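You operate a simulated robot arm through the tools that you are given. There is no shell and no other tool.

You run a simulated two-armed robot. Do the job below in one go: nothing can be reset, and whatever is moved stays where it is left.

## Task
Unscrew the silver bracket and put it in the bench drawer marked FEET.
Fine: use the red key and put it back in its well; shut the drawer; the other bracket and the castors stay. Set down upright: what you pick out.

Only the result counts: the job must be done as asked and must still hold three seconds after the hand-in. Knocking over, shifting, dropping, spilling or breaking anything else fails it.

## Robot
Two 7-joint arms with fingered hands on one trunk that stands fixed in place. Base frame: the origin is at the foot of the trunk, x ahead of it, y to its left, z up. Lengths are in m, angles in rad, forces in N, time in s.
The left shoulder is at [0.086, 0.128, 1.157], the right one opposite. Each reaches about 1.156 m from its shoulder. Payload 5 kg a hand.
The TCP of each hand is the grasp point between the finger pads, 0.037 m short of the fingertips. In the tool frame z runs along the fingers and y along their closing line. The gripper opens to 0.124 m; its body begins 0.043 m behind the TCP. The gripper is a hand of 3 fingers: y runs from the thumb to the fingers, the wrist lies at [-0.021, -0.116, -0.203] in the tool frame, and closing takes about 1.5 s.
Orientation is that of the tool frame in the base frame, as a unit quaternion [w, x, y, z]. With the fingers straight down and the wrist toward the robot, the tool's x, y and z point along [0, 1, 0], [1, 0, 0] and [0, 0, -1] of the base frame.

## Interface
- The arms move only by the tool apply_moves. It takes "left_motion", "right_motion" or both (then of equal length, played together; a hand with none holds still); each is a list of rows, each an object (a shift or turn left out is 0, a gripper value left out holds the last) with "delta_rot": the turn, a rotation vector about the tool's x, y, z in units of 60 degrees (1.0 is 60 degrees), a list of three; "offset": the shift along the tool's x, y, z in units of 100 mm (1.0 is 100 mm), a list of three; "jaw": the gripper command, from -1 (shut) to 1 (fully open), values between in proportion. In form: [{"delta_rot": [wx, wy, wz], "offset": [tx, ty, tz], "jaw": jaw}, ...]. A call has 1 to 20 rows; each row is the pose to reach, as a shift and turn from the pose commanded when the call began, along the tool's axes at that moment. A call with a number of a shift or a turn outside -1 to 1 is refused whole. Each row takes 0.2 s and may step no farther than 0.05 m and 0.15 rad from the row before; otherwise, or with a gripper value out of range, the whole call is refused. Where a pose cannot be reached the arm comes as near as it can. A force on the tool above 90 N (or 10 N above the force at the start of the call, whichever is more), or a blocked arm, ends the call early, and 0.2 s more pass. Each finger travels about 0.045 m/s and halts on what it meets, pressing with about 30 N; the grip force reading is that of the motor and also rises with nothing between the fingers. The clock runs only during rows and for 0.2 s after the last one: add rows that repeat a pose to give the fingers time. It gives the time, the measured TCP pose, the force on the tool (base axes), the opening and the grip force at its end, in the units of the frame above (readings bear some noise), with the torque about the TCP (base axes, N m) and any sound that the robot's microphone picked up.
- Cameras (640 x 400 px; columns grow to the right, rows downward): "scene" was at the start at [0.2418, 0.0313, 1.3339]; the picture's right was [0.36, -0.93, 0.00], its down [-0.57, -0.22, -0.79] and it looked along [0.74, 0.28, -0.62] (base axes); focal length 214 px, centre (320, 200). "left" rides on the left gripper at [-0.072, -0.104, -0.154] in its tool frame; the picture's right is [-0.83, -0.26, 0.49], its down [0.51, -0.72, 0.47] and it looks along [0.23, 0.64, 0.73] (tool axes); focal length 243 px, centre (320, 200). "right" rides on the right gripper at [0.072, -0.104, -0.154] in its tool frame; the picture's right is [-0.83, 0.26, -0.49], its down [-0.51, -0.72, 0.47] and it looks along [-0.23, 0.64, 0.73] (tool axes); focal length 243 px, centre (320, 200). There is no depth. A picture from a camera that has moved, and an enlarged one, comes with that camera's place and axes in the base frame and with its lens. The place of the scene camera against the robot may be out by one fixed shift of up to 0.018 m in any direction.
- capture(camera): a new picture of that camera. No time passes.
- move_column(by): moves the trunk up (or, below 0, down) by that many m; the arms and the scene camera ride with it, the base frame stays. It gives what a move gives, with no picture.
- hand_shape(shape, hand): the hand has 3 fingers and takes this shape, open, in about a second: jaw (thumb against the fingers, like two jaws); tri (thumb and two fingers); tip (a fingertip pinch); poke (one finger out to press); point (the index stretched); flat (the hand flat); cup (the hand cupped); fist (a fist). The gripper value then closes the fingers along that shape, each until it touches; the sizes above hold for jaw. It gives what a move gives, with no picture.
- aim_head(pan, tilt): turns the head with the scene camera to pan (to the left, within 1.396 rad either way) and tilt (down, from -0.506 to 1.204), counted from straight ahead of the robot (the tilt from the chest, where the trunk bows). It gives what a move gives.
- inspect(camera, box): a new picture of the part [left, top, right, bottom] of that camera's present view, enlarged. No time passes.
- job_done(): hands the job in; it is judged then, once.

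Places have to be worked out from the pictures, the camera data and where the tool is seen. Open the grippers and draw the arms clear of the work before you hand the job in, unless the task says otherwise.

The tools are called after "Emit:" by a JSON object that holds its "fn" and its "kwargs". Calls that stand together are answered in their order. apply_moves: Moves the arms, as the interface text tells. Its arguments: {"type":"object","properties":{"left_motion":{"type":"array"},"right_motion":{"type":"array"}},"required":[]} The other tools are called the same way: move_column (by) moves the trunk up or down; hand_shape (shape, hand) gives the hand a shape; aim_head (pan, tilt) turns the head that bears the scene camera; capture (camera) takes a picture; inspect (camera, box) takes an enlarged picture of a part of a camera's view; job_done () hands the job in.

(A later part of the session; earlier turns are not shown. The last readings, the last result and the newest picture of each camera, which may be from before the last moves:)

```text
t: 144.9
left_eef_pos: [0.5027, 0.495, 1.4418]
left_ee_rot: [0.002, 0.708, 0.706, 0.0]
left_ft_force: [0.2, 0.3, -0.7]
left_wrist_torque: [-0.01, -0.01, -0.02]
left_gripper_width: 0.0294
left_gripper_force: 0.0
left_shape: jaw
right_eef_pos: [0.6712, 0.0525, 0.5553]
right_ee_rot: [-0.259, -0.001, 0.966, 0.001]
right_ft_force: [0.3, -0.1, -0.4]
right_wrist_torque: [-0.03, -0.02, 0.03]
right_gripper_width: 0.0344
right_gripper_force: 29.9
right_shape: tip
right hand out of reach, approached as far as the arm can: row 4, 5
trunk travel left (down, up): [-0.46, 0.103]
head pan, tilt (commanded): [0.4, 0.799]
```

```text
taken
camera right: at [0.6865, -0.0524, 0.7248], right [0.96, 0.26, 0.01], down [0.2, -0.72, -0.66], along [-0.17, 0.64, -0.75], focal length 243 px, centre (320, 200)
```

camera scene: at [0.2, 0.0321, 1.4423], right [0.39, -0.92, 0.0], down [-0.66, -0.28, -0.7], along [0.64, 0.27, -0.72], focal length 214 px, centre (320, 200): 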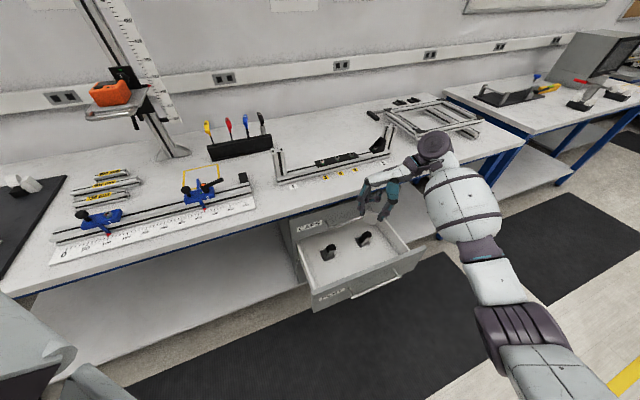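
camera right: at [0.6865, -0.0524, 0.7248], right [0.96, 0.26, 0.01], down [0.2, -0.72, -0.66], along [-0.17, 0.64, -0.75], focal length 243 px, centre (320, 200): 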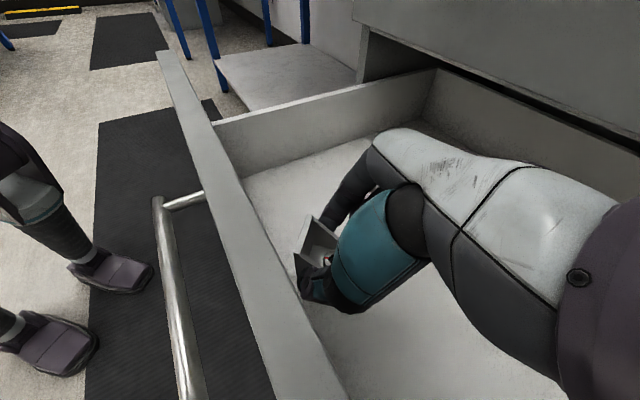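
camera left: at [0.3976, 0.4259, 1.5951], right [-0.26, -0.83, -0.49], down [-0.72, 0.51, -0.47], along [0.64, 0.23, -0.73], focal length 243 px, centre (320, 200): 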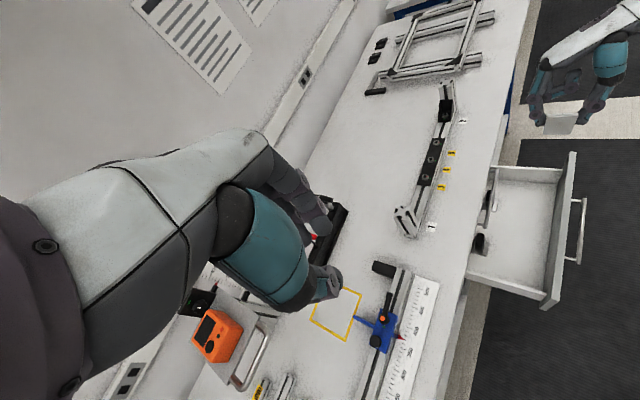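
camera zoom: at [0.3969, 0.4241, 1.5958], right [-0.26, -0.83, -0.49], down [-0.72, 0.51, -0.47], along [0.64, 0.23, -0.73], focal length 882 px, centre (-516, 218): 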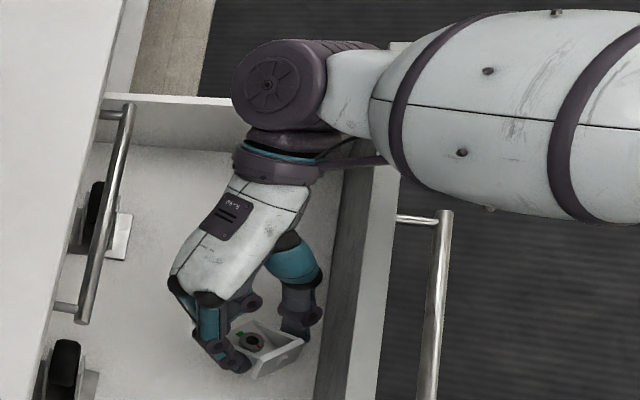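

The arm is at its reach limit 40 mm above the floor. Shifting 60 mm along the drawer toward the robot's centre shortens the reach and stays clear of the castors, so I do that, then check.

Emit:
{"fn": "apply_moves", "kwargs": {"right_motion": [{"offset": [0.12, 0.14, 0.07]}, {"offset": [0.245, 0.28, 0.14]}, {"offset": [0.367, 0.424, 0.212]}, {"offset": [0.367, 0.424, 0.212]}]}}

Emit:
{"fn": "inspect", "kwargs": {"camera": "scene", "box": [290, 180, 430, 310]}}

Emit:
{"fn": "inspect", "kwargs": {"camera": "left", "box": [480, 140, 620, 260]}}

```text
t: 145.9
left_eef_pos: [0.5028, 0.496, 1.4418]
left_ee_rot: [0.001, 0.707, 0.708, -0.001]
left_ft_force: [-0.1, -0.2, 0.5]
left_wrist_torque: [-0.01, -0.01, 0.03]
left_gripper_width: 0.0293
left_gripper_force: 0.0
left_shape: jaw
right_eef_pos: [0.63, 0.0924, 0.5539]
right_ee_rot: [-0.26, -0.001, 0.966, 0.0]
right_ft_force: [0.2, -0.5, -0.7]
right_wrist_torque: [0.01, -0.03, 0.03]
right_gripper_width: 0.0343
right_gripper_force: 30.1
right_shape: tip
trunk travel left (down, up): [-0.46, 0.103]
head pan, tilt (commanded): [0.4, 0.799]
```

```text
3.08 times, centred on (360, 245) of scene
camera zoom: at [0.2004, 0.0317, 1.4422], right [0.39, -0.92, 0.0], down [-0.66, -0.28, -0.7], along [0.64, 0.27, -0.72], focal length 660 px, centre (197, 62)
```

zoom: 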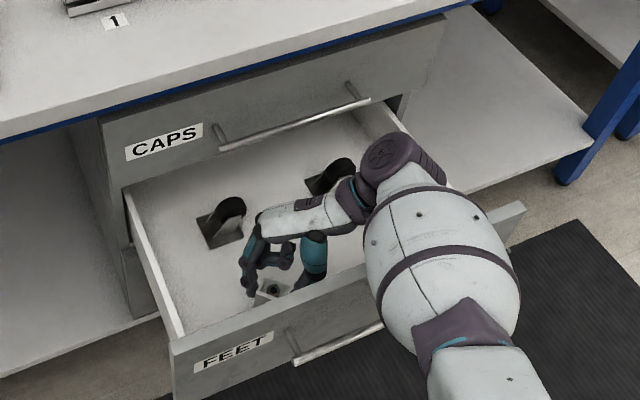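

```text
3.33 times, centred on (550, 200) of left
camera zoom: at [0.3977, 0.4244, 1.5955], right [-0.26, -0.83, -0.49], down [-0.72, 0.51, -0.47], along [0.64, 0.23, -0.73], focal length 809 px, centre (-447, 200)
```

zoom: 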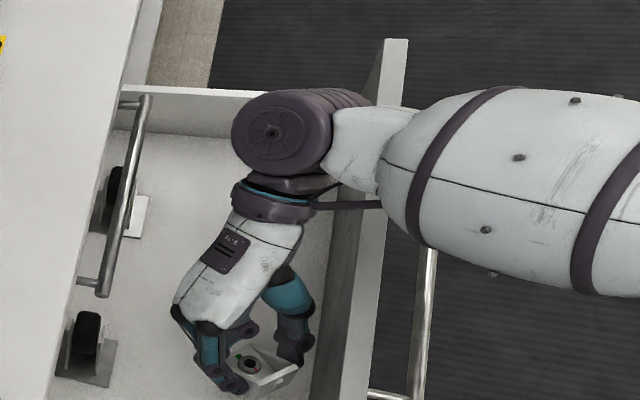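

Now within reach. I descend 22 mm and read the force.

Emit:
{"fn": "apply_moves", "kwargs": {"right_motion": [{"offset": [-0.05, 0, 0.087]}, {"offset": [-0.11, 0, 0.19]}, {"offset": [-0.11, 0, 0.19]}]}}

Emit:
{"fn": "inspect", "kwargs": {"camera": "scene", "box": [300, 210, 390, 290]}}

Emit:
{"fn": "capture", "kwargs": {"camera": "right"}}

```text
t: 146.7
left_eef_pos: [0.5022, 0.497, 1.4416]
left_ee_rot: [0.001, 0.708, 0.707, -0.001]
left_ft_force: [0.3, -0.8, -0.3]
left_wrist_torque: [0.01, -0.02, -0.03]
left_gripper_width: 0.0295
left_gripper_force: 0.1
left_shape: jaw
right_eef_pos: [0.6283, 0.0941, 0.5317]
right_ee_rot: [-0.26, -0.002, 0.966, 0.0]
right_ft_force: [0.1, -0.8, -0.3]
right_wrist_torque: [0.01, 0.01, 0.02]
right_gripper_width: 0.0344
right_gripper_force: 29.8
right_shape: tip
trunk travel left (down, up): [-0.46, 0.103]
head pan, tilt (commanded): [0.4, 0.799]
```

```text
5.00 times, centred on (345, 250) of scene
camera zoom: at [0.1999, 0.0319, 1.4423], right [0.39, -0.92, 0.0], down [-0.66, -0.28, -0.7], along [0.64, 0.27, -0.72], focal length 1072 px, centre (195, -50)
```

zoom: 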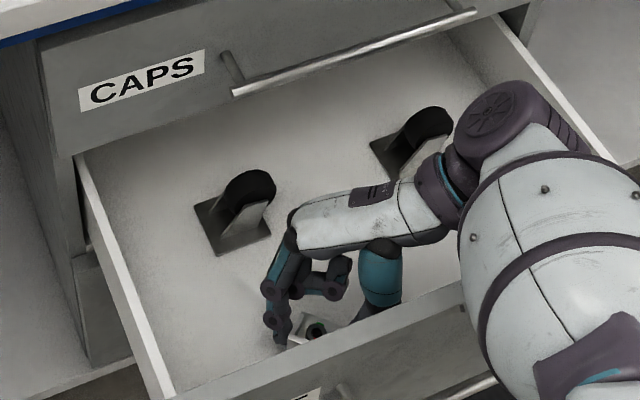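

```text
taken
camera right: at [0.6437, -0.0096, 0.7021], right [0.96, 0.26, 0.01], down [0.2, -0.72, -0.66], along [-0.17, 0.64, -0.75], focal length 243 px, centre (320, 200)
```

right: 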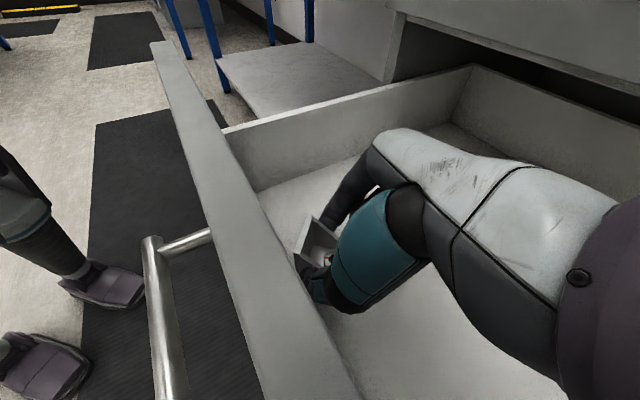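

No contact yet. I lower 8 mm more, gently.

Emit:
{"fn": "apply_moves", "kwargs": {"right_motion": [{"offset": [-0.02, 0, 0.035]}, {"offset": [-0.04, 0, 0.07]}, {"offset": [-0.04, 0, 0.07]}]}}

Emit:
{"fn": "inspect", "kwargs": {"camera": "left", "box": [520, 200, 600, 270]}}

```text
t: 147.5
left_eef_pos: [0.5021, 0.4951, 1.4414]
left_ee_rot: [0.001, 0.708, 0.707, 0.001]
left_ft_force: [-0.5, 0.6, 0.3]
left_wrist_torque: [0.01, 0.0, 0.0]
left_gripper_width: 0.0295
left_gripper_force: 0.1
left_shape: jaw
right_eef_pos: [0.6286, 0.0941, 0.5236]
right_ee_rot: [-0.26, -0.001, 0.966, 0.0]
right_ft_force: [-0.4, 0.1, -0.2]
right_wrist_torque: [-0.01, -0.04, -0.01]
right_gripper_width: 0.0344
right_gripper_force: 29.6
right_shape: tip
trunk travel left (down, up): [-0.46, 0.103]
head pan, tilt (commanded): [0.4, 0.799]
```

```text
5.71 times, centred on (560, 235) of left
camera zoom: at [0.3975, 0.4246, 1.5955], right [-0.26, -0.83, -0.49], down [-0.72, 0.51, -0.47], along [0.64, 0.23, -0.73], focal length 1386 px, centre (-1051, 0)
```

zoom: 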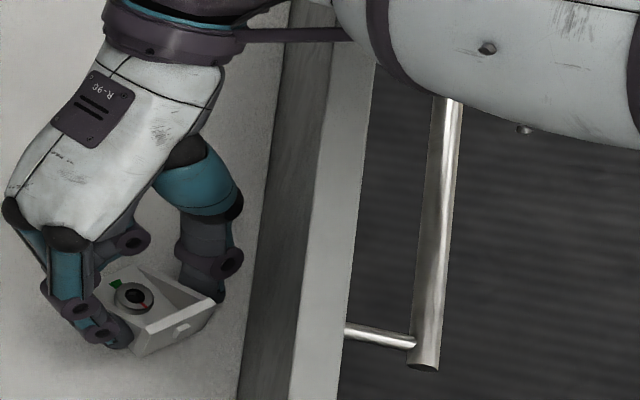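

Emit:
{"fn": "apply_moves", "kwargs": {"right_motion": [{"offset": [-0.015, 0, 0.026]}, {"offset": [-0.03, 0, 0.052]}, {"offset": [-0.03, 0, 0.052]}]}}

```text
t: 148.3
left_eef_pos: [0.5022, 0.4952, 1.4409]
left_ee_rot: [0.001, 0.708, 0.706, 0.0]
left_ft_force: [-0.9, -0.2, 0.4]
left_wrist_torque: [-0.03, 0.04, -0.01]
left_gripper_width: 0.0297
left_gripper_force: 0.1
left_shape: jaw
right_eef_pos: [0.6282, 0.0942, 0.5193]
right_ee_rot: [-0.259, -0.001, 0.966, -0.001]
right_ft_force: [0.2, 0.3, -0.5]
right_wrist_torque: [-0.01, 0.02, -0.03]
right_gripper_width: 0.0345
right_gripper_force: 30.1
right_shape: tip
trunk travel left (down, up): [-0.46, 0.103]
head pan, tilt (commanded): [0.4, 0.799]
```

No contact yet; I keep lowering in 4 mm steps.

Emit:
{"fn": "apply_moves", "kwargs": {"right_motion": [{"offset": [-0.01, 0, 0.017]}, {"offset": [-0.02, 0, 0.035]}, {"offset": [-0.02, 0, 0.035]}]}}

Emit:
{"fn": "apply_moves", "kwargs": {"right_motion": [{"offset": [-0.01, 0, 0.017]}, {"offset": [-0.02, 0, 0.035]}, {"offset": [-0.02, 0, 0.035]}]}}

Emit:
{"fn": "inspect", "kwargs": {"camera": "left", "box": [520, 200, 600, 270]}}

```text
t: 149.1
left_eef_pos: [0.5015, 0.4956, 1.4433]
left_ee_rot: [0.002, 0.707, 0.708, 0.0]
left_ft_force: [0.2, 0.0, 0.4]
left_wrist_torque: [0.01, 0.01, 0.02]
left_gripper_width: 0.0294
left_gripper_force: 0.1
left_shape: jaw
right_eef_pos: [0.6296, 0.0943, 0.5157]
right_ee_rot: [-0.258, -0.001, 0.966, 0.001]
right_ft_force: [1.3, -0.5, 14.4]
right_wrist_torque: [0.0, 0.19, 0.04]
right_gripper_width: 0.0353
right_gripper_force: 30.2
right_shape: tip
trunk travel left (down, up): [-0.46, 0.103]
head pan, tilt (commanded): [0.4, 0.799]
```

```text
t: 149.9
left_eef_pos: [0.4992, 0.4967, 1.4428]
left_ee_rot: [0.002, 0.708, 0.706, 0.0]
left_ft_force: [-0.2, 0.7, 0.3]
left_wrist_torque: [0.01, -0.01, 0.03]
left_gripper_width: 0.0295
left_gripper_force: 0.2
left_shape: jaw
right_eef_pos: [0.6283, 0.0936, 0.5156]
right_ee_rot: [-0.256, -0.001, 0.967, 0.001]
right_ft_force: [6.2, -4.6, 35.7]
right_wrist_torque: [-0.16, 0.35, 0.21]
right_gripper_width: 0.037
right_gripper_force: 30.0
right_shape: tip
trunk travel left (down, up): [-0.46, 0.103]
head pan, tilt (commanded): [0.4, 0.799]
```

```text
5.71 times, centred on (560, 235) of left
camera zoom: at [0.394, 0.4238, 1.597], right [-0.26, -0.83, -0.49], down [-0.72, 0.51, -0.47], along [0.64, 0.23, -0.73], focal length 1386 px, centre (-1051, 0)
```

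zoom: 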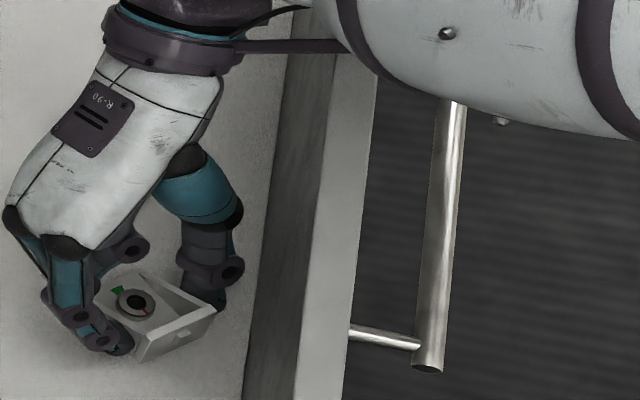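

Contact: the bracket sits on the drawer floor (floor z≈0.473), and I'm pressing a bit hard. I relax by 5 mm.

Emit:
{"fn": "apply_moves", "kwargs": {"right_motion": [{"offset": [0.01, 0, -0.017]}, {"offset": [0.025, 0, -0.043]}, {"offset": [0.025, 0, -0.043]}]}}

Emit:
{"fn": "inspect", "kwargs": {"camera": "left", "box": [520, 200, 600, 270]}}

Emit:
{"fn": "inspect", "kwargs": {"camera": "scene", "box": [320, 230, 370, 280]}}

```text
t: 150.7
left_eef_pos: [0.5004, 0.4953, 1.4417]
left_ee_rot: [0.001, 0.708, 0.707, 0.001]
left_ft_force: [0.0, -0.1, 0.4]
left_wrist_torque: [0.06, -0.02, -0.05]
left_gripper_width: 0.0294
left_gripper_force: 0.1
left_shape: jaw
right_eef_pos: [0.6274, 0.0932, 0.5157]
right_ee_rot: [-0.26, -0.001, 0.966, 0.0]
right_ft_force: [1.6, -3.8, 19.3]
right_wrist_torque: [-0.13, 0.22, 0.17]
right_gripper_width: 0.0367
right_gripper_force: 29.9
right_shape: tip
trunk travel left (down, up): [-0.46, 0.103]
head pan, tilt (commanded): [0.4, 0.799]
```

```text
5.71 times, centred on (560, 235) of left
camera zoom: at [0.3958, 0.4241, 1.5959], right [-0.26, -0.83, -0.49], down [-0.72, 0.51, -0.47], along [0.64, 0.23, -0.73], focal length 1386 px, centre (-1051, 0)
```

zoom: 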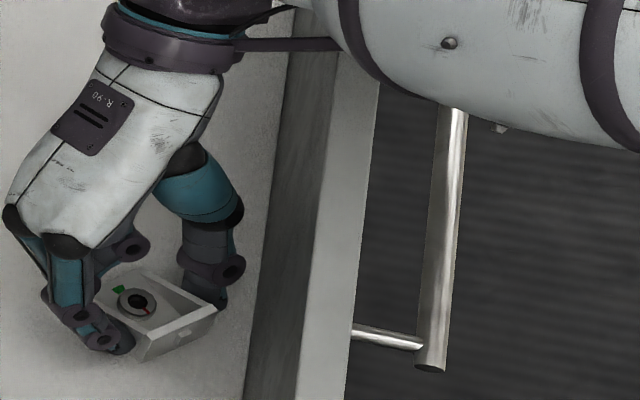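

```text
8.00 times, centred on (345, 255) of scene
camera zoom: at [0.1987, 0.0316, 1.4423], right [0.39, -0.92, 0.0], down [-0.66, -0.28, -0.7], along [0.64, 0.27, -0.72], focal length 1716 px, centre (120, -240)
```

zoom: 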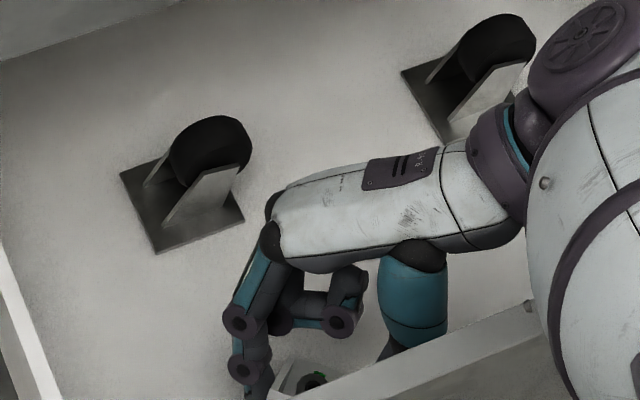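

Emit:
{"fn": "apply_moves", "kwargs": {"right_motion": [{"offset": [0.01, 0, -0.017]}, {"offset": [0.02, 0, -0.035]}, {"offset": [0.02, 0, -0.035]}]}}

```text
t: 151.5
left_eef_pos: [0.5031, 0.4963, 1.4417]
left_ee_rot: [0.001, 0.708, 0.706, 0.0]
left_ft_force: [-0.1, -0.1, -1.3]
left_wrist_torque: [-0.03, 0.01, -0.02]
left_gripper_width: 0.0295
left_gripper_force: 0.0
left_shape: jaw
right_eef_pos: [0.6277, 0.095, 0.5206]
right_ee_rot: [-0.259, -0.001, 0.966, -0.001]
right_ft_force: [-0.1, -0.2, -0.8]
right_wrist_torque: [0.02, -0.05, 0.0]
right_gripper_width: 0.0358
right_gripper_force: 30.0
right_shape: tip
trunk travel left (down, up): [-0.46, 0.103]
head pan, tilt (commanded): [0.4, 0.799]
```

Slightly lifted again. I lower 3 mm for a light touch.

Emit:
{"fn": "apply_moves", "kwargs": {"right_motion": [{"offset": [-0.008, 0, 0.013]}, {"offset": [-0.015, 0, 0.026]}, {"offset": [-0.015, 0, 0.026]}]}}

Emit:
{"fn": "inspect", "kwargs": {"camera": "left", "box": [520, 215, 570, 265]}}

```text
t: 152.3
left_eef_pos: [0.5024, 0.4965, 1.4418]
left_ee_rot: [0.002, 0.707, 0.707, 0.001]
left_ft_force: [0.3, -0.1, 0.2]
left_wrist_torque: [-0.02, 0.01, -0.01]
left_gripper_width: 0.0296
left_gripper_force: 0.0
left_shape: jaw
right_eef_pos: [0.629, 0.0946, 0.5161]
right_ee_rot: [-0.259, -0.001, 0.966, 0.0]
right_ft_force: [0.1, 0.1, 2.5]
right_wrist_torque: [-0.06, 0.01, 0.01]
right_gripper_width: 0.0357
right_gripper_force: 29.9
right_shape: tip
trunk travel left (down, up): [-0.46, 0.103]
head pan, tilt (commanded): [0.4, 0.799]
```

```text
8.00 times, centred on (545, 240) of left
camera zoom: at [0.3972, 0.4246, 1.5956], right [-0.26, -0.83, -0.49], down [-0.72, 0.51, -0.47], along [0.64, 0.23, -0.73], focal length 1941 px, centre (-1480, -120)
```

zoom: 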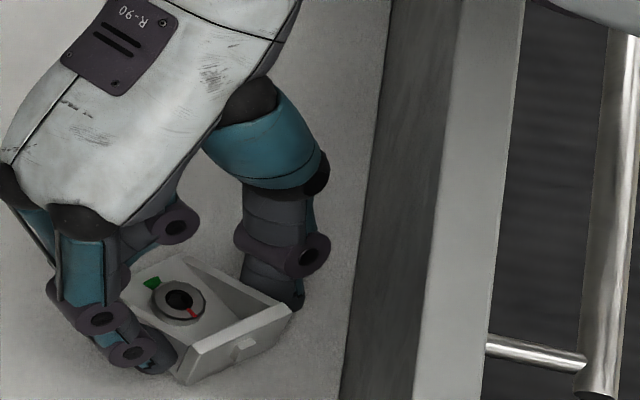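

Resting lightly (3 N), upright. I open the pinch gently to release it.

Emit:
{"fn": "apply_moves", "kwargs": {"right_motion": [{"jaw": -0.4}, {"jaw": -0.3}, {"jaw": -0.2}, {"jaw": -0.1}, {"jaw": 0.0}, {"jaw": 0.05}, {"jaw": 0.05}]}}

Emit:
{"fn": "inspect", "kwargs": {"camera": "left", "box": [520, 215, 570, 265]}}

Emit:
{"fn": "inspect", "kwargs": {"camera": "scene", "box": [310, 220, 390, 290]}}

```text
t: 153.9
left_eef_pos: [0.5026, 0.4948, 1.4418]
left_ee_rot: [0.001, 0.707, 0.707, 0.0]
left_ft_force: [-0.3, 0.5, 0.1]
left_wrist_torque: [0.01, 0.0, 0.0]
left_gripper_width: 0.0293
left_gripper_force: 0.1
left_shape: jaw
right_eef_pos: [0.6295, 0.0944, 0.5157]
right_ee_rot: [-0.26, -0.001, 0.966, 0.0]
right_ft_force: [0.7, 1.0, -0.4]
right_wrist_torque: [-0.01, 0.0, 0.03]
right_gripper_width: 0.0646
right_gripper_force: 0.1
right_shape: tip
trunk travel left (down, up): [-0.46, 0.103]
head pan, tilt (commanded): [0.4, 0.799]
```

```text
8.00 times, centred on (545, 240) of left
camera zoom: at [0.3975, 0.4246, 1.5955], right [-0.26, -0.83, -0.49], down [-0.72, 0.51, -0.47], along [0.64, 0.23, -0.73], focal length 1941 px, centre (-1480, -120)
```

zoom: 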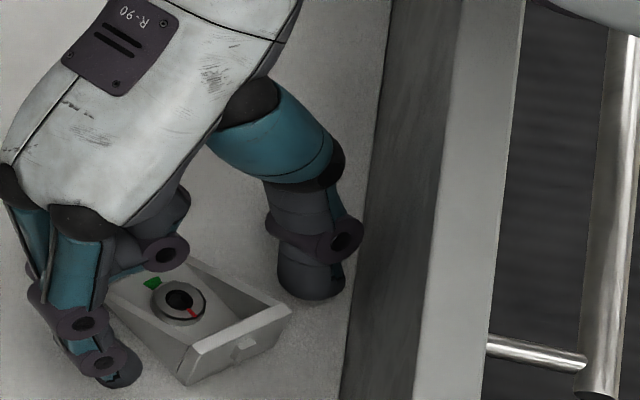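

```text
5.71 times, centred on (350, 255) of scene
camera zoom: at [0.2002, 0.032, 1.4422], right [0.39, -0.92, 0.0], down [-0.66, -0.28, -0.7], along [0.64, 0.27, -0.72], focal length 1226 px, centre (149, -114)
```

zoom: 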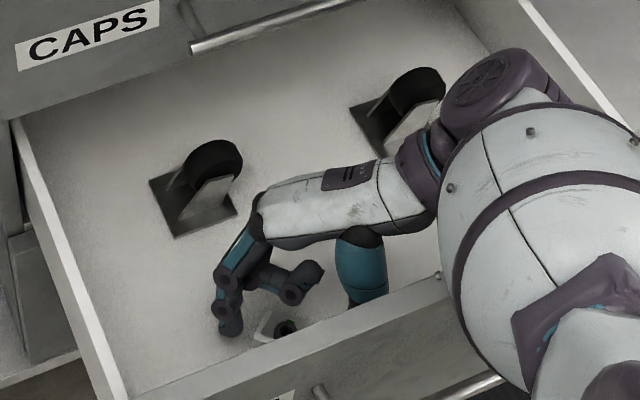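

The bracket stands upright by itself. I raise the hand straight up out of the drawer.

Emit:
{"fn": "apply_moves", "kwargs": {"right_motion": [{"offset": [0.05, 0, -0.087]}, {"offset": [0.125, 0, -0.2165]}, {"offset": [0.25, 0, -0.433]}, {"offset": [0.375, 0, -0.65]}, {"offset": [0.5, 0, -0.866]}, {"offset": [0.5, 0, -0.866]}]}}

Emit:
{"fn": "inspect", "kwargs": {"camera": "left", "box": [480, 140, 620, 270]}}

Emit:
{"fn": "apply_moves", "kwargs": {"right_motion": [{"offset": [0.125, 0, -0.2165]}, {"offset": [0.25, 0, -0.433]}, {"offset": [0.375, 0, -0.65]}, {"offset": [0.5, 0, -0.866]}, {"offset": [0.5, 0, -0.866]}]}}

Emit:
{"fn": "capture", "kwargs": {"camera": "scene"}}

Emit:
{"fn": "capture", "kwargs": {"camera": "right"}}

```text
t: 155.3
left_eef_pos: [0.5026, 0.4962, 1.4415]
left_ee_rot: [0.002, 0.707, 0.707, 0.001]
left_ft_force: [0.3, -1.1, -0.4]
left_wrist_torque: [0.0, -0.01, 0.02]
left_gripper_width: 0.0296
left_gripper_force: 0.0
left_shape: jaw
right_eef_pos: [0.6285, 0.0943, 0.6163]
right_ee_rot: [-0.26, -0.001, 0.966, 0.0]
right_ft_force: [-0.1, -0.4, -0.6]
right_wrist_torque: [-0.01, 0.01, 0.01]
right_gripper_width: 0.0642
right_gripper_force: 0.0
right_shape: tip
trunk travel left (down, up): [-0.46, 0.103]
head pan, tilt (commanded): [0.4, 0.799]
```

```text
3.08 times, centred on (550, 205) of left
camera zoom: at [0.3977, 0.4246, 1.5954], right [-0.26, -0.83, -0.49], down [-0.72, 0.51, -0.47], along [0.64, 0.23, -0.73], focal length 746 px, centre (-388, 185)
```

zoom: 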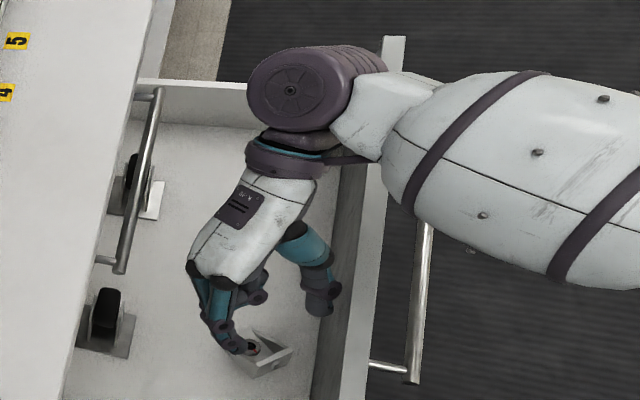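

```text
t: 156.5
left_eef_pos: [0.5033, 0.4957, 1.4403]
left_ee_rot: [0.002, 0.707, 0.707, -0.001]
left_ft_force: [0.6, -0.6, -0.1]
left_wrist_torque: [0.03, 0.03, -0.03]
left_gripper_width: 0.0294
left_gripper_force: 0.3
left_shape: jaw
right_eef_pos: [0.6288, 0.095, 0.7146]
right_ee_rot: [-0.26, -0.001, 0.966, -0.001]
right_ft_force: [-0.3, 1.2, 0.3]
right_wrist_torque: [-0.01, 0.01, -0.02]
right_gripper_width: 0.0645
right_gripper_force: 0.1
right_shape: tip
trunk travel left (down, up): [-0.46, 0.103]
head pan, tilt (commanded): [0.4, 0.799]
```

```text
taken
camera scene: at [0.2005, 0.0321, 1.4422], right [0.39, -0.92, 0.0], down [-0.66, -0.28, -0.7], along [0.64, 0.27, -0.72], focal length 214 px, centre (320, 200)
```

scene: 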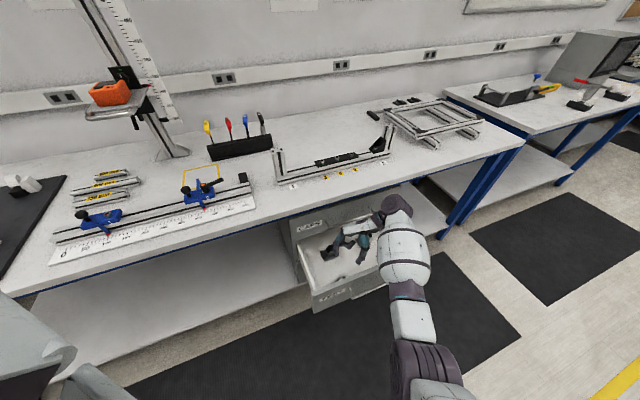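

```text
taken
camera right: at [0.6436, -0.0084, 0.8852], right [0.96, 0.26, 0.01], down [0.2, -0.72, -0.66], along [-0.17, 0.64, -0.75], focal length 243 px, centre (320, 200)
```

right: 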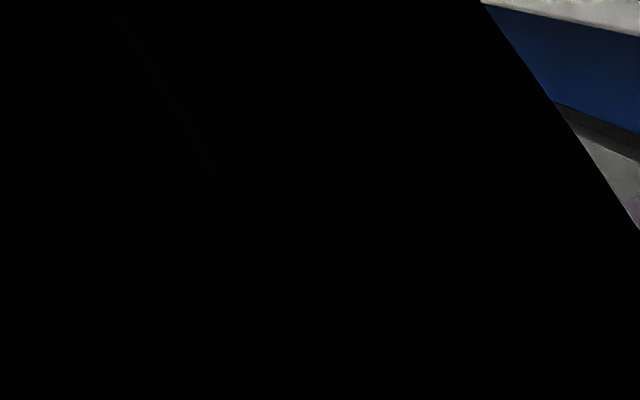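

The bracket and both castors stand as they should. I raise the right hand further out.

Emit:
{"fn": "apply_moves", "kwargs": {"right_motion": [{"offset": [0.125, 0, -0.2165]}, {"offset": [0.25, 0, -0.433]}, {"offset": [0.375, 0, -0.65]}, {"offset": [0.5, 0, -0.866]}, {"offset": [0.5, 0, -0.866]}]}}

Emit:
{"fn": "apply_moves", "kwargs": {"right_motion": [{"offset": [0.125, 0, -0.2165]}, {"offset": [0.25, 0, -0.433]}, {"offset": [0.375, 0, -0.65]}, {"offset": [0.5, 0, -0.866]}, {"offset": [0.5, 0, -0.866]}]}}

Emit:
{"fn": "apply_moves", "kwargs": {"right_motion": [{"delta_rot": [-0.0625, 0, 0.10825], "offset": [0.1, -0.12, 0.06]}, {"delta_rot": [-0.125, 0, 0.2165], "offset": [0.2, -0.24, 0.12]}, {"delta_rot": [-0.1875, 0, 0.32475], "offset": [0.31, -0.35, 0.18]}, {"delta_rot": [-0.25, 0, 0.433], "offset": [0.41, -0.47, 0.24]}, {"delta_rot": [-0.3125, 0, 0.54125], "offset": [0.51, -0.59, 0.3]}, {"delta_rot": [-0.375, 0, 0.6495], "offset": [0.612, -0.707, 0.354]}, {"delta_rot": [-0.375, 0, 0.6495], "offset": [0.612, -0.707, 0.354]}]}}

Emit:
{"fn": "inspect", "kwargs": {"camera": "scene", "box": [280, 190, 430, 320]}}

```text
t: 157.7
left_eef_pos: [0.5028, 0.4962, 1.4423]
left_ee_rot: [0.001, 0.708, 0.706, 0.001]
left_ft_force: [0.4, 1.0, -0.8]
left_wrist_torque: [-0.01, 0.03, -0.02]
left_gripper_width: 0.0297
left_gripper_force: 0.1
left_shape: jaw
right_eef_pos: [0.6304, 0.094, 0.8168]
right_ee_rot: [-0.26, -0.001, 0.966, -0.001]
right_ft_force: [0.0, 0.4, 0.2]
right_wrist_torque: [0.0, -0.01, 0.0]
right_gripper_width: 0.0646
right_gripper_force: 0.0
right_shape: tip
trunk travel left (down, up): [-0.46, 0.103]
head pan, tilt (commanded): [0.4, 0.799]
```

```text
t: 158.9
left_eef_pos: [0.5017, 0.4966, 1.4403]
left_ee_rot: [0.002, 0.707, 0.707, 0.0]
left_ft_force: [0.0, -0.3, -0.5]
left_wrist_torque: [-0.01, 0.03, 0.03]
left_gripper_width: 0.0298
left_gripper_force: 0.0
left_shape: jaw
right_eef_pos: [0.6285, 0.0934, 0.9156]
right_ee_rot: [-0.26, -0.001, 0.966, 0.0]
right_ft_force: [0.0, -0.3, -0.3]
right_wrist_torque: [-0.01, 0.03, -0.01]
right_gripper_width: 0.0647
right_gripper_force: 0.0
right_shape: tip
trunk travel left (down, up): [-0.46, 0.103]
head pan, tilt (commanded): [0.4, 0.799]
```

```text
t: 160.5
left_eef_pos: [0.5026, 0.4961, 1.4398]
left_ee_rot: [0.0, 0.707, 0.707, -0.001]
left_ft_force: [-0.3, -0.2, 0.9]
left_wrist_torque: [-0.01, 0.04, -0.05]
left_gripper_width: 0.0295
left_gripper_force: 0.0
left_shape: jaw
right_eef_pos: [0.5596, 0.0242, 0.9155]
right_ee_rot: [-0.241, 0.37, 0.892, 0.099]
right_ft_force: [0.2, 0.5, -0.5]
right_wrist_torque: [0.01, 0.0, 0.02]
right_gripper_width: 0.0645
right_gripper_force: 0.0
right_shape: tip
trunk travel left (down, up): [-0.46, 0.103]
head pan, tilt (commanded): [0.4, 0.799]
```

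```text
3.08 times, centred on (355, 255) of scene
camera zoom: at [0.2008, 0.0323, 1.4421], right [0.39, -0.92, 0.0], down [-0.66, -0.28, -0.7], along [0.64, 0.27, -0.72], focal length 660 px, centre (212, 31)
```

zoom: 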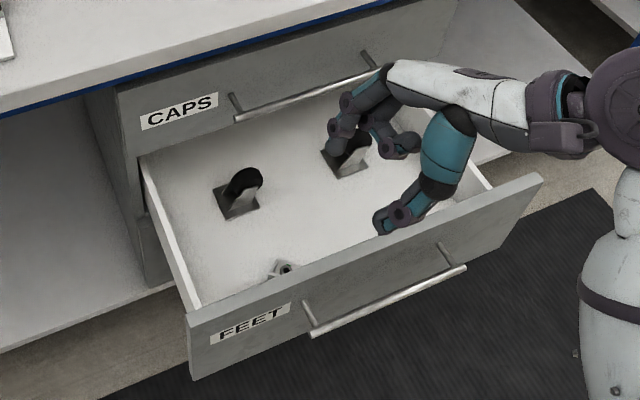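

The bracket stands upright near the drawer's front. I level the hand and move it back in front of the drawer.

Emit:
{"fn": "apply_moves", "kwargs": {"right_motion": [{"delta_rot": [0, -0.1, 0], "offset": [-0.14, -0.2, -0.08]}, {"delta_rot": [0, -0.2, 0], "offset": [-0.28, -0.4, -0.16]}, {"delta_rot": [0, -0.3, 0], "offset": [-0.42, -0.6, -0.24]}, {"delta_rot": [0, -0.4, 0], "offset": [-0.56, -0.8, -0.32]}, {"delta_rot": [0, -0.5, 0], "offset": [-0.69, -1.0, -0.4]}, {"delta_rot": [0, -0.5, 0], "offset": [-0.69, -1.0, -0.4]}]}}

Emit:
{"fn": "hand_shape", "kwargs": {"hand": "right", "shape": "jaw"}}

Emit:
{"fn": "move_column", "kwargs": {"by": -0.12}}

Emit:
{"fn": "capture", "kwargs": {"camera": "scene"}}

```text
t: 161.9
left_eef_pos: [0.5012, 0.4963, 1.4398]
left_ee_rot: [0.001, 0.708, 0.706, -0.001]
left_ft_force: [-0.1, 0.6, 0.0]
left_wrist_torque: [-0.04, 0.0, 0.01]
left_gripper_width: 0.0294
left_gripper_force: 0.1
left_shape: jaw
right_eef_pos: [0.5441, -0.1016, 0.9173]
right_ee_rot: [0.0, 0.382, 0.924, 0.0]
right_ft_force: [1.0, -0.2, -0.1]
right_wrist_torque: [0.03, 0.0, -0.05]
right_gripper_width: 0.0648
right_gripper_force: 0.0
right_shape: tip
trunk travel left (down, up): [-0.46, 0.103]
head pan, tilt (commanded): [0.4, 0.799]
```

```text
t: 162.8
left_eef_pos: [0.5027, 0.4958, 1.441]
left_ee_rot: [0.001, 0.708, 0.707, 0.001]
left_ft_force: [0.3, 0.2, 0.2]
left_wrist_torque: [-0.02, -0.01, 0.03]
left_gripper_width: 0.0295
left_gripper_force: 0.1
left_shape: jaw
right_eef_pos: [0.5423, -0.1031, 0.9163]
right_ee_rot: [-0.001, 0.382, 0.924, 0.0]
right_ft_force: [-0.7, 0.6, 0.1]
right_wrist_torque: [0.03, 0.0, 0.01]
right_gripper_width: 0.1237
right_gripper_force: 0.0
right_shape: jaw
trunk travel left (down, up): [-0.46, 0.103]
head pan, tilt (commanded): [0.4, 0.799]
```

```text
t: 164.3
left_eef_pos: [0.5024, 0.497, 1.3231]
left_ee_rot: [0.001, 0.707, 0.707, 0.0]
left_ft_force: [0.4, 0.4, -0.2]
left_wrist_torque: [0.01, -0.02, 0.02]
left_gripper_width: 0.0298
left_gripper_force: 0.2
left_shape: jaw
right_eef_pos: [0.5446, -0.1032, 0.7958]
right_ee_rot: [0.0, 0.382, 0.924, 0.0]
right_ft_force: [0.3, 0.6, 0.2]
right_wrist_torque: [-0.02, 0.03, 0.03]
right_gripper_width: 0.1239
right_gripper_force: 0.0
right_shape: jaw
trunk travel left (down, up): [-0.34, 0.223]
head pan, tilt (commanded): [0.4, 0.799]
```

```text
taken
camera scene: at [0.2375, 0.0319, 1.3125], right [0.39, -0.92, 0.0], down [-0.66, -0.28, -0.7], along [0.64, 0.27, -0.72], focal length 214 px, centre (320, 200)
```

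scene: 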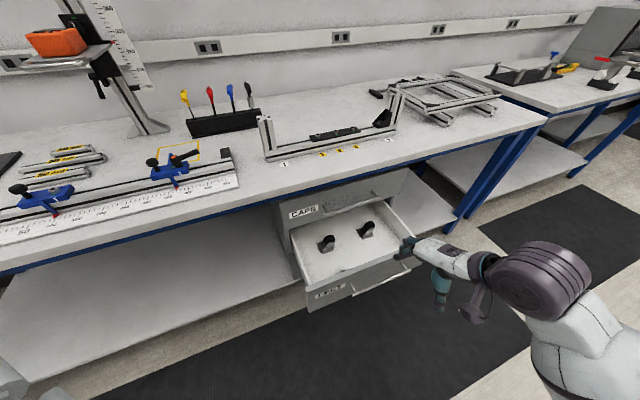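

Trunk lowered; hand in front of the drawer. I pitch it to 70° again and lower it to the handle's height with the jaw at 0.09 m.

Emit:
{"fn": "apply_moves", "kwargs": {"right_motion": [{"delta_rot": [-0.125, 0, 0], "offset": [0, -0.15, 0.1], "jaw": 0.45}, {"delta_rot": [-0.25, 0, 0], "offset": [0, -0.3, 0.2]}, {"delta_rot": [-0.375, 0, 0], "offset": [0, -0.45, 0.3]}, {"delta_rot": [-0.5, 0, 0], "offset": [0, -0.6, 0.4]}, {"delta_rot": [-0.625, 0, 0], "offset": [0, -0.7, 0.5]}, {"delta_rot": [-0.75, 0, 0], "offset": [0, -0.7, 0.5]}, {"delta_rot": [-0.75, 0, 0], "offset": [0, -0.7, 0.5]}]}}

Emit:
{"fn": "apply_moves", "kwargs": {"right_motion": [{"delta_rot": [-0.11, 0, 0], "offset": [0, -0.18, 0.18]}, {"delta_rot": [-0.22, 0, 0], "offset": [0, -0.36, 0.36]}, {"delta_rot": [-0.33, 0, 0], "offset": [0, -0.54, 0.54]}, {"delta_rot": [-0.4167, 0, 0], "offset": [0, -0.707, 0.707]}, {"delta_rot": [-0.4167, 0, 0], "offset": [0, -0.707, 0.707]}]}}

Emit:
{"fn": "apply_moves", "kwargs": {"right_motion": [{"offset": [0, -0.19, 0.07]}, {"offset": [0, -0.38, 0.14]}, {"offset": [0, -0.564, 0.205]}, {"offset": [0, -0.564, 0.205]}]}}

Emit:
{"fn": "inspect", "kwargs": {"camera": "scene", "box": [270, 180, 450, 330]}}

Emit:
{"fn": "capture", "kwargs": {"camera": "right"}}

```text
t: 165.9
left_eef_pos: [0.5025, 0.4955, 1.3198]
left_ee_rot: [0.001, 0.708, 0.706, 0.001]
left_ft_force: [0.0, -0.6, -0.5]
left_wrist_torque: [0.01, 0.02, 0.0]
left_gripper_width: 0.0299
left_gripper_force: 0.0
left_shape: jaw
right_eef_pos: [0.4952, -0.1535, 0.7471]
right_ee_rot: [0.146, 0.353, 0.854, 0.353]
right_ft_force: [0.7, 0.2, -0.7]
right_wrist_torque: [0.02, -0.02, 0.01]
right_gripper_width: 0.0899
right_gripper_force: 0.2
right_shape: jaw
trunk travel left (down, up): [-0.34, 0.223]
head pan, tilt (commanded): [0.4, 0.799]
```

```text
t: 167.1
left_eef_pos: [0.5022, 0.497, 1.3208]
left_ee_rot: [0.001, 0.708, 0.706, 0.0]
left_ft_force: [-1.0, -0.6, -0.6]
left_wrist_torque: [0.01, -0.04, 0.01]
left_gripper_width: 0.0295
left_gripper_force: 0.0
left_shape: jaw
right_eef_pos: [0.4951, -0.1525, 0.6469]
right_ee_rot: [0.219, 0.314, 0.757, 0.53]
right_ft_force: [0.1, 0.2, 0.0]
right_wrist_torque: [-0.06, 0.01, 0.0]
right_gripper_width: 0.0902
right_gripper_force: 0.1
right_shape: jaw
trunk travel left (down, up): [-0.34, 0.223]
head pan, tilt (commanded): [0.4, 0.799]
```

```text
t: 168.1
left_eef_pos: [0.5006, 0.4966, 1.3216]
left_ee_rot: [0.001, 0.708, 0.706, 0.0]
left_ft_force: [0.1, 0.1, 0.1]
left_wrist_torque: [0.01, 0.03, 0.0]
left_gripper_width: 0.0297
left_gripper_force: 0.0
left_shape: jaw
right_eef_pos: [0.4956, -0.1528, 0.5865]
right_ee_rot: [0.219, 0.313, 0.757, 0.531]
right_ft_force: [0.3, -1.0, -0.4]
right_wrist_torque: [-0.01, -0.03, 0.02]
right_gripper_width: 0.0901
right_gripper_force: 0.0
right_shape: jaw
trunk travel left (down, up): [-0.34, 0.223]
head pan, tilt (commanded): [0.4, 0.799]
```

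```text
2.67 times, centred on (360, 255) of scene
camera zoom: at [0.2377, 0.032, 1.3125], right [0.39, -0.92, 0.0], down [-0.66, -0.28, -0.7], along [0.64, 0.27, -0.72], focal length 572 px, centre (213, 53)
```

zoom: 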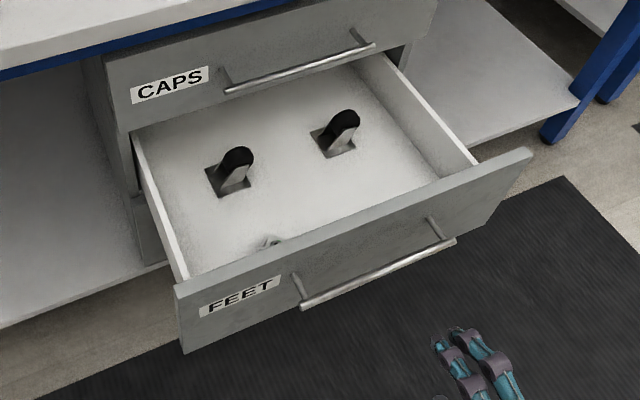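

```text
taken
camera right: at [0.3174, -0.2289, 0.5416], right [0.32, -0.85, 0.41], down [0.5, -0.22, -0.84], along [0.8, 0.48, 0.35], focal length 243 px, centre (320, 200)
```

right: 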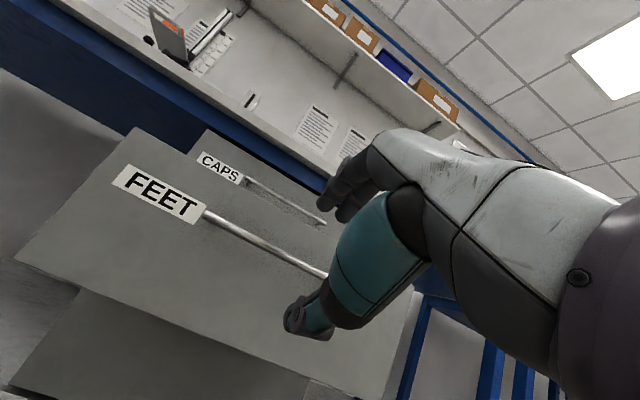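

The view matches the earlier approach, with the handle about 0.14 m ahead. I advance 80 mm, then 40 mm, and close on the handle.

Emit:
{"fn": "apply_moves", "kwargs": {"right_motion": [{"offset": [0, 0.09, 0.25]}, {"offset": [0, 0.18, 0.5]}, {"offset": [0, 0.274, 0.752]}, {"offset": [0, 0.274, 0.752]}]}}

Emit:
{"fn": "capture", "kwargs": {"camera": "right"}}

Emit:
{"fn": "apply_moves", "kwargs": {"right_motion": [{"offset": [0, 0.045, 0.125]}, {"offset": [0, 0.09, 0.25]}, {"offset": [0, 0.137, 0.376]}, {"offset": [0, 0.137, 0.376]}]}}

Emit:
{"fn": "capture", "kwargs": {"camera": "right"}}

Emit:
{"fn": "inspect", "kwargs": {"camera": "scene", "box": [270, 180, 450, 330]}}

```text
t: 169.1
left_eef_pos: [0.5018, 0.4963, 1.3205]
left_ee_rot: [0.001, 0.707, 0.707, 0.0]
left_ft_force: [-0.4, -0.4, -0.9]
left_wrist_torque: [0.0, -0.01, -0.01]
left_gripper_width: 0.0295
left_gripper_force: 0.0
left_shape: jaw
right_eef_pos: [0.5509, -0.0971, 0.5854]
right_ee_rot: [0.219, 0.314, 0.757, 0.53]
right_ft_force: [-0.8, -0.1, 0.0]
right_wrist_torque: [-0.03, -0.02, -0.05]
right_gripper_width: 0.0901
right_gripper_force: 0.0
right_shape: jaw
trunk travel left (down, up): [-0.34, 0.223]
head pan, tilt (commanded): [0.4, 0.799]
```

```text
taken
camera right: at [0.3731, -0.172, 0.5404], right [0.33, -0.85, 0.41], down [0.5, -0.22, -0.84], along [0.8, 0.48, 0.35], focal length 243 px, centre (320, 200)
```

right: 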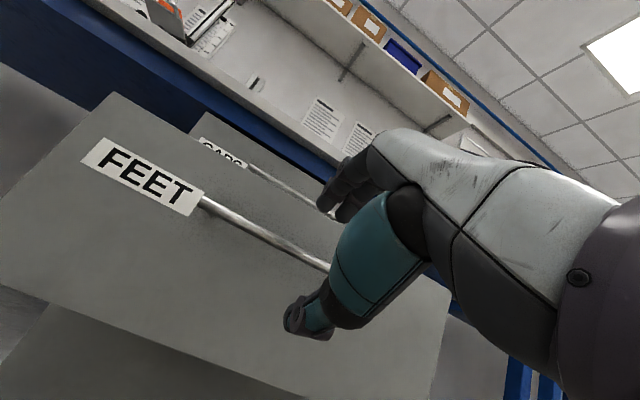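

```text
t: 170.1
left_eef_pos: [0.5023, 0.4953, 1.3208]
left_ee_rot: [0.001, 0.708, 0.706, 0.0]
left_ft_force: [0.0, -0.2, -0.1]
left_wrist_torque: [0.0, 0.04, 0.03]
left_gripper_width: 0.0298
left_gripper_force: 0.0
left_shape: jaw
right_eef_pos: [0.5801, -0.0672, 0.5865]
right_ee_rot: [0.219, 0.314, 0.756, 0.531]
right_ft_force: [0.5, -0.4, 0.2]
right_wrist_torque: [-0.03, -0.03, 0.0]
right_gripper_width: 0.0899
right_gripper_force: 0.0
right_shape: jaw
trunk travel left (down, up): [-0.34, 0.223]
head pan, tilt (commanded): [0.4, 0.799]
```

```text
taken
camera right: at [0.4027, -0.1433, 0.5416], right [0.33, -0.85, 0.41], down [0.5, -0.22, -0.84], along [0.8, 0.48, 0.35], focal length 243 px, centre (320, 200)
```

right: 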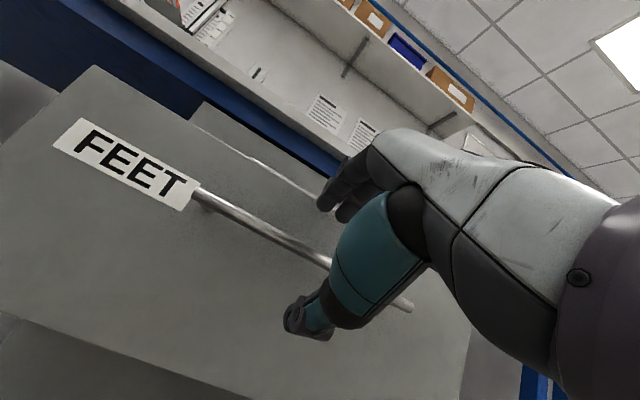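

```text
2.67 times, centred on (360, 255) of scene
camera zoom: at [0.2376, 0.0318, 1.3125], right [0.39, -0.92, 0.0], down [-0.66, -0.28, -0.7], along [0.64, 0.27, -0.72], focal length 572 px, centre (213, 53)
```

zoom: 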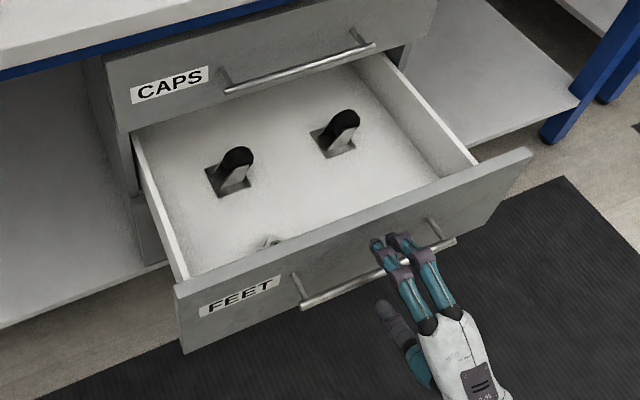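

The bar is inside the grip, like before. I close on the handle.

Emit:
{"fn": "apply_moves", "kwargs": {"right_motion": [{"offset": [0, 0.01, 0.03], "jaw": 0}, {"offset": [0, 0.01, 0.03], "jaw": -0.4}, {"offset": [0, 0.01, 0.03], "jaw": -0.8}, {"offset": [0, 0.01, 0.03], "jaw": -1}, {"offset": [0, 0.01, 0.03], "jaw": -1}, {"offset": [0, 0.01, 0.03], "jaw": -1}, {"offset": [0, 0.01, 0.03], "jaw": -1}, {"offset": [0, 0.01, 0.03], "jaw": -1}]}}

Emit:
{"fn": "inspect", "kwargs": {"camera": "scene", "box": [270, 180, 450, 330]}}

```text
t: 171.9
left_eef_pos: [0.5014, 0.4959, 1.321]
left_ee_rot: [0.001, 0.708, 0.706, 0.0]
left_ft_force: [-0.1, 0.5, 0.4]
left_wrist_torque: [0.02, 0.01, -0.02]
left_gripper_width: 0.0297
left_gripper_force: 0.0
left_shape: jaw
right_eef_pos: [0.5828, -0.0648, 0.5878]
right_ee_rot: [0.219, 0.314, 0.757, 0.53]
right_ft_force: [-0.4, -0.4, -0.5]
right_wrist_torque: [-0.03, 0.04, 0.04]
right_gripper_width: 0.0042
right_gripper_force: 29.7
right_shape: jaw
trunk travel left (down, up): [-0.34, 0.223]
head pan, tilt (commanded): [0.4, 0.799]
```

```text
2.67 times, centred on (360, 255) of scene
camera zoom: at [0.2377, 0.0319, 1.3125], right [0.39, -0.92, 0.0], down [-0.66, -0.28, -0.7], along [0.64, 0.27, -0.72], focal length 572 px, centre (213, 53)
```

zoom: 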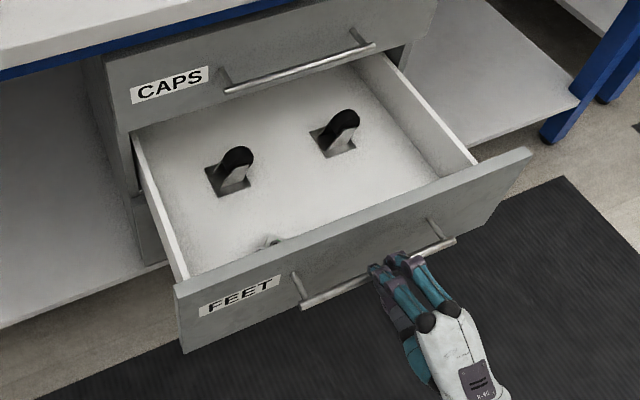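

Handle gripped. I push the drawer in slowly, 0.1 m first.

Emit:
{"fn": "apply_moves", "kwargs": {"right_motion": [{"offset": [0, 0.034, 0.094]}, {"offset": [0, 0.068, 0.188]}, {"offset": [0, 0.103, 0.282]}, {"offset": [0, 0.137, 0.376]}, {"offset": [0, 0.171, 0.47]}, {"offset": [0, 0.205, 0.564]}, {"offset": [0, 0.239, 0.658]}, {"offset": [0, 0.274, 0.752]}, {"offset": [0, 0.308, 0.846]}, {"offset": [0, 0.342, 0.94]}, {"offset": [0, 0.342, 0.94]}]}}

Emit:
{"fn": "inspect", "kwargs": {"camera": "scene", "box": [270, 180, 450, 330]}}

Emit:
{"fn": "inspect", "kwargs": {"camera": "left", "box": [440, 100, 620, 320]}}

```text
t: 174.3
left_eef_pos: [0.5025, 0.4962, 1.3216]
left_ee_rot: [0.0, 0.708, 0.706, -0.001]
left_ft_force: [0.7, -0.2, -0.1]
left_wrist_torque: [0.01, 0.01, -0.03]
left_gripper_width: 0.0293
left_gripper_force: 0.1
left_shape: jaw
right_eef_pos: [0.6522, 0.006, 0.5859]
right_ee_rot: [0.219, 0.314, 0.757, 0.53]
right_ft_force: [-0.3, 0.1, 3.2]
right_wrist_torque: [0.1, -0.08, -0.02]
right_gripper_width: 0.0042
right_gripper_force: 29.9
right_shape: jaw
trunk travel left (down, up): [-0.34, 0.223]
head pan, tilt (commanded): [0.4, 0.799]
```

```text
2.67 times, centred on (360, 255) of scene
camera zoom: at [0.2374, 0.0319, 1.3125], right [0.39, -0.92, 0.0], down [-0.66, -0.28, -0.7], along [0.64, 0.27, -0.72], focal length 572 px, centre (213, 53)
```

zoom: 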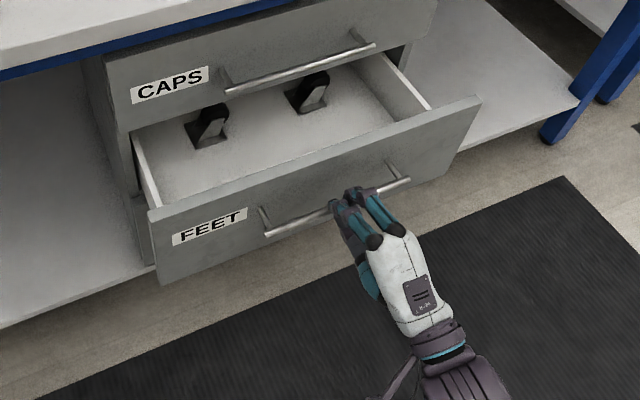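

```text
1.82 times, centred on (530, 210) of left
camera zoom: at [0.397, 0.4245, 1.4756], right [-0.26, -0.83, -0.49], down [-0.72, 0.51, -0.47], along [0.64, 0.23, -0.73], focal length 441 px, centre (-62, 182)
```

zoom: 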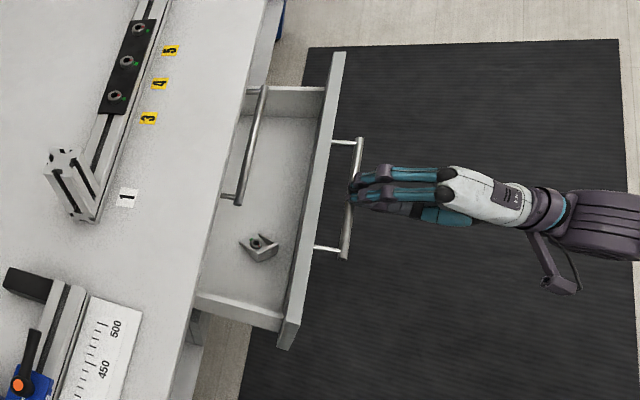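

Closing well. I check the bracket in the left view before going on.

Emit:
{"fn": "inspect", "kwargs": {"camera": "left", "box": [485, 220, 535, 265]}}

```text
8.89 times, centred on (510, 242) of left
camera zoom: at [0.397, 0.4245, 1.4756], right [-0.26, -0.83, -0.49], down [-0.72, 0.51, -0.47], along [0.64, 0.23, -0.73], focal length 2157 px, centre (-1369, -178)
```

zoom: 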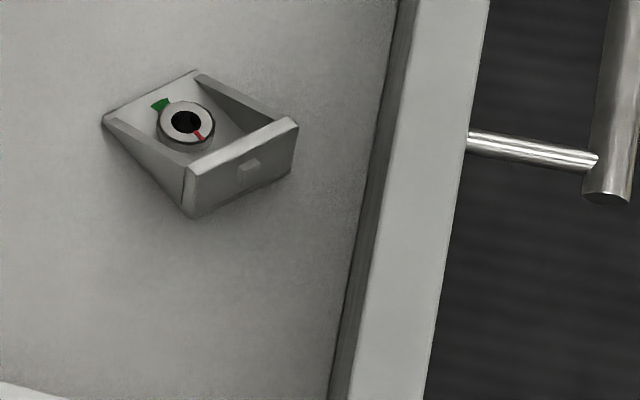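

The bracket stands upright on its base with the screw in it. I push the drawer in another 0.1 m slowly.

Emit:
{"fn": "apply_moves", "kwargs": {"right_motion": [{"offset": [0, 0.034, 0.094]}, {"offset": [0, 0.068, 0.188]}, {"offset": [0, 0.103, 0.282]}, {"offset": [0, 0.137, 0.376]}, {"offset": [0, 0.171, 0.47]}, {"offset": [0, 0.205, 0.564]}, {"offset": [0, 0.239, 0.658]}, {"offset": [0, 0.274, 0.752]}, {"offset": [0, 0.308, 0.846]}, {"offset": [0, 0.342, 0.94]}, {"offset": [0, 0.342, 0.94]}]}}

Emit:
{"fn": "inspect", "kwargs": {"camera": "scene", "box": [270, 180, 450, 330]}}

```text
t: 176.7
left_eef_pos: [0.5025, 0.4966, 1.3205]
left_ee_rot: [0.002, 0.707, 0.707, 0.0]
left_ft_force: [0.2, 0.3, 1.1]
left_wrist_torque: [0.01, 0.0, -0.01]
left_gripper_width: 0.0295
left_gripper_force: 0.0
left_shape: jaw
right_eef_pos: [0.7239, 0.0763, 0.5863]
right_ee_rot: [0.219, 0.313, 0.756, 0.531]
right_ft_force: [-0.1, -0.1, 0.3]
right_wrist_torque: [0.01, 0.01, -0.04]
right_gripper_width: 0.0033
right_gripper_force: 30.3
right_shape: jaw
trunk travel left (down, up): [-0.34, 0.223]
head pan, tilt (commanded): [0.4, 0.799]
```

```text
2.67 times, centred on (360, 255) of scene
camera zoom: at [0.2378, 0.0319, 1.3124], right [0.39, -0.92, 0.0], down [-0.66, -0.28, -0.7], along [0.64, 0.27, -0.72], focal length 572 px, centre (213, 53)
```

zoom: 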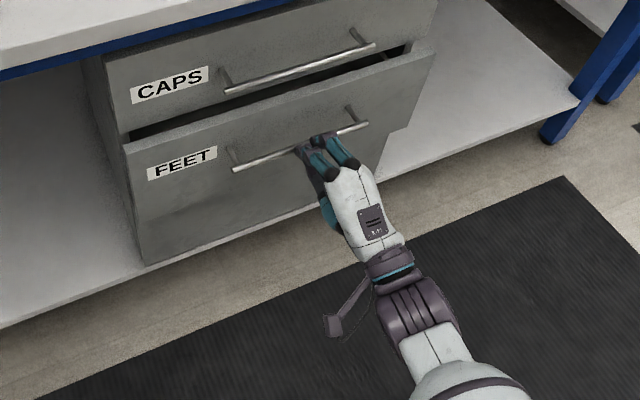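

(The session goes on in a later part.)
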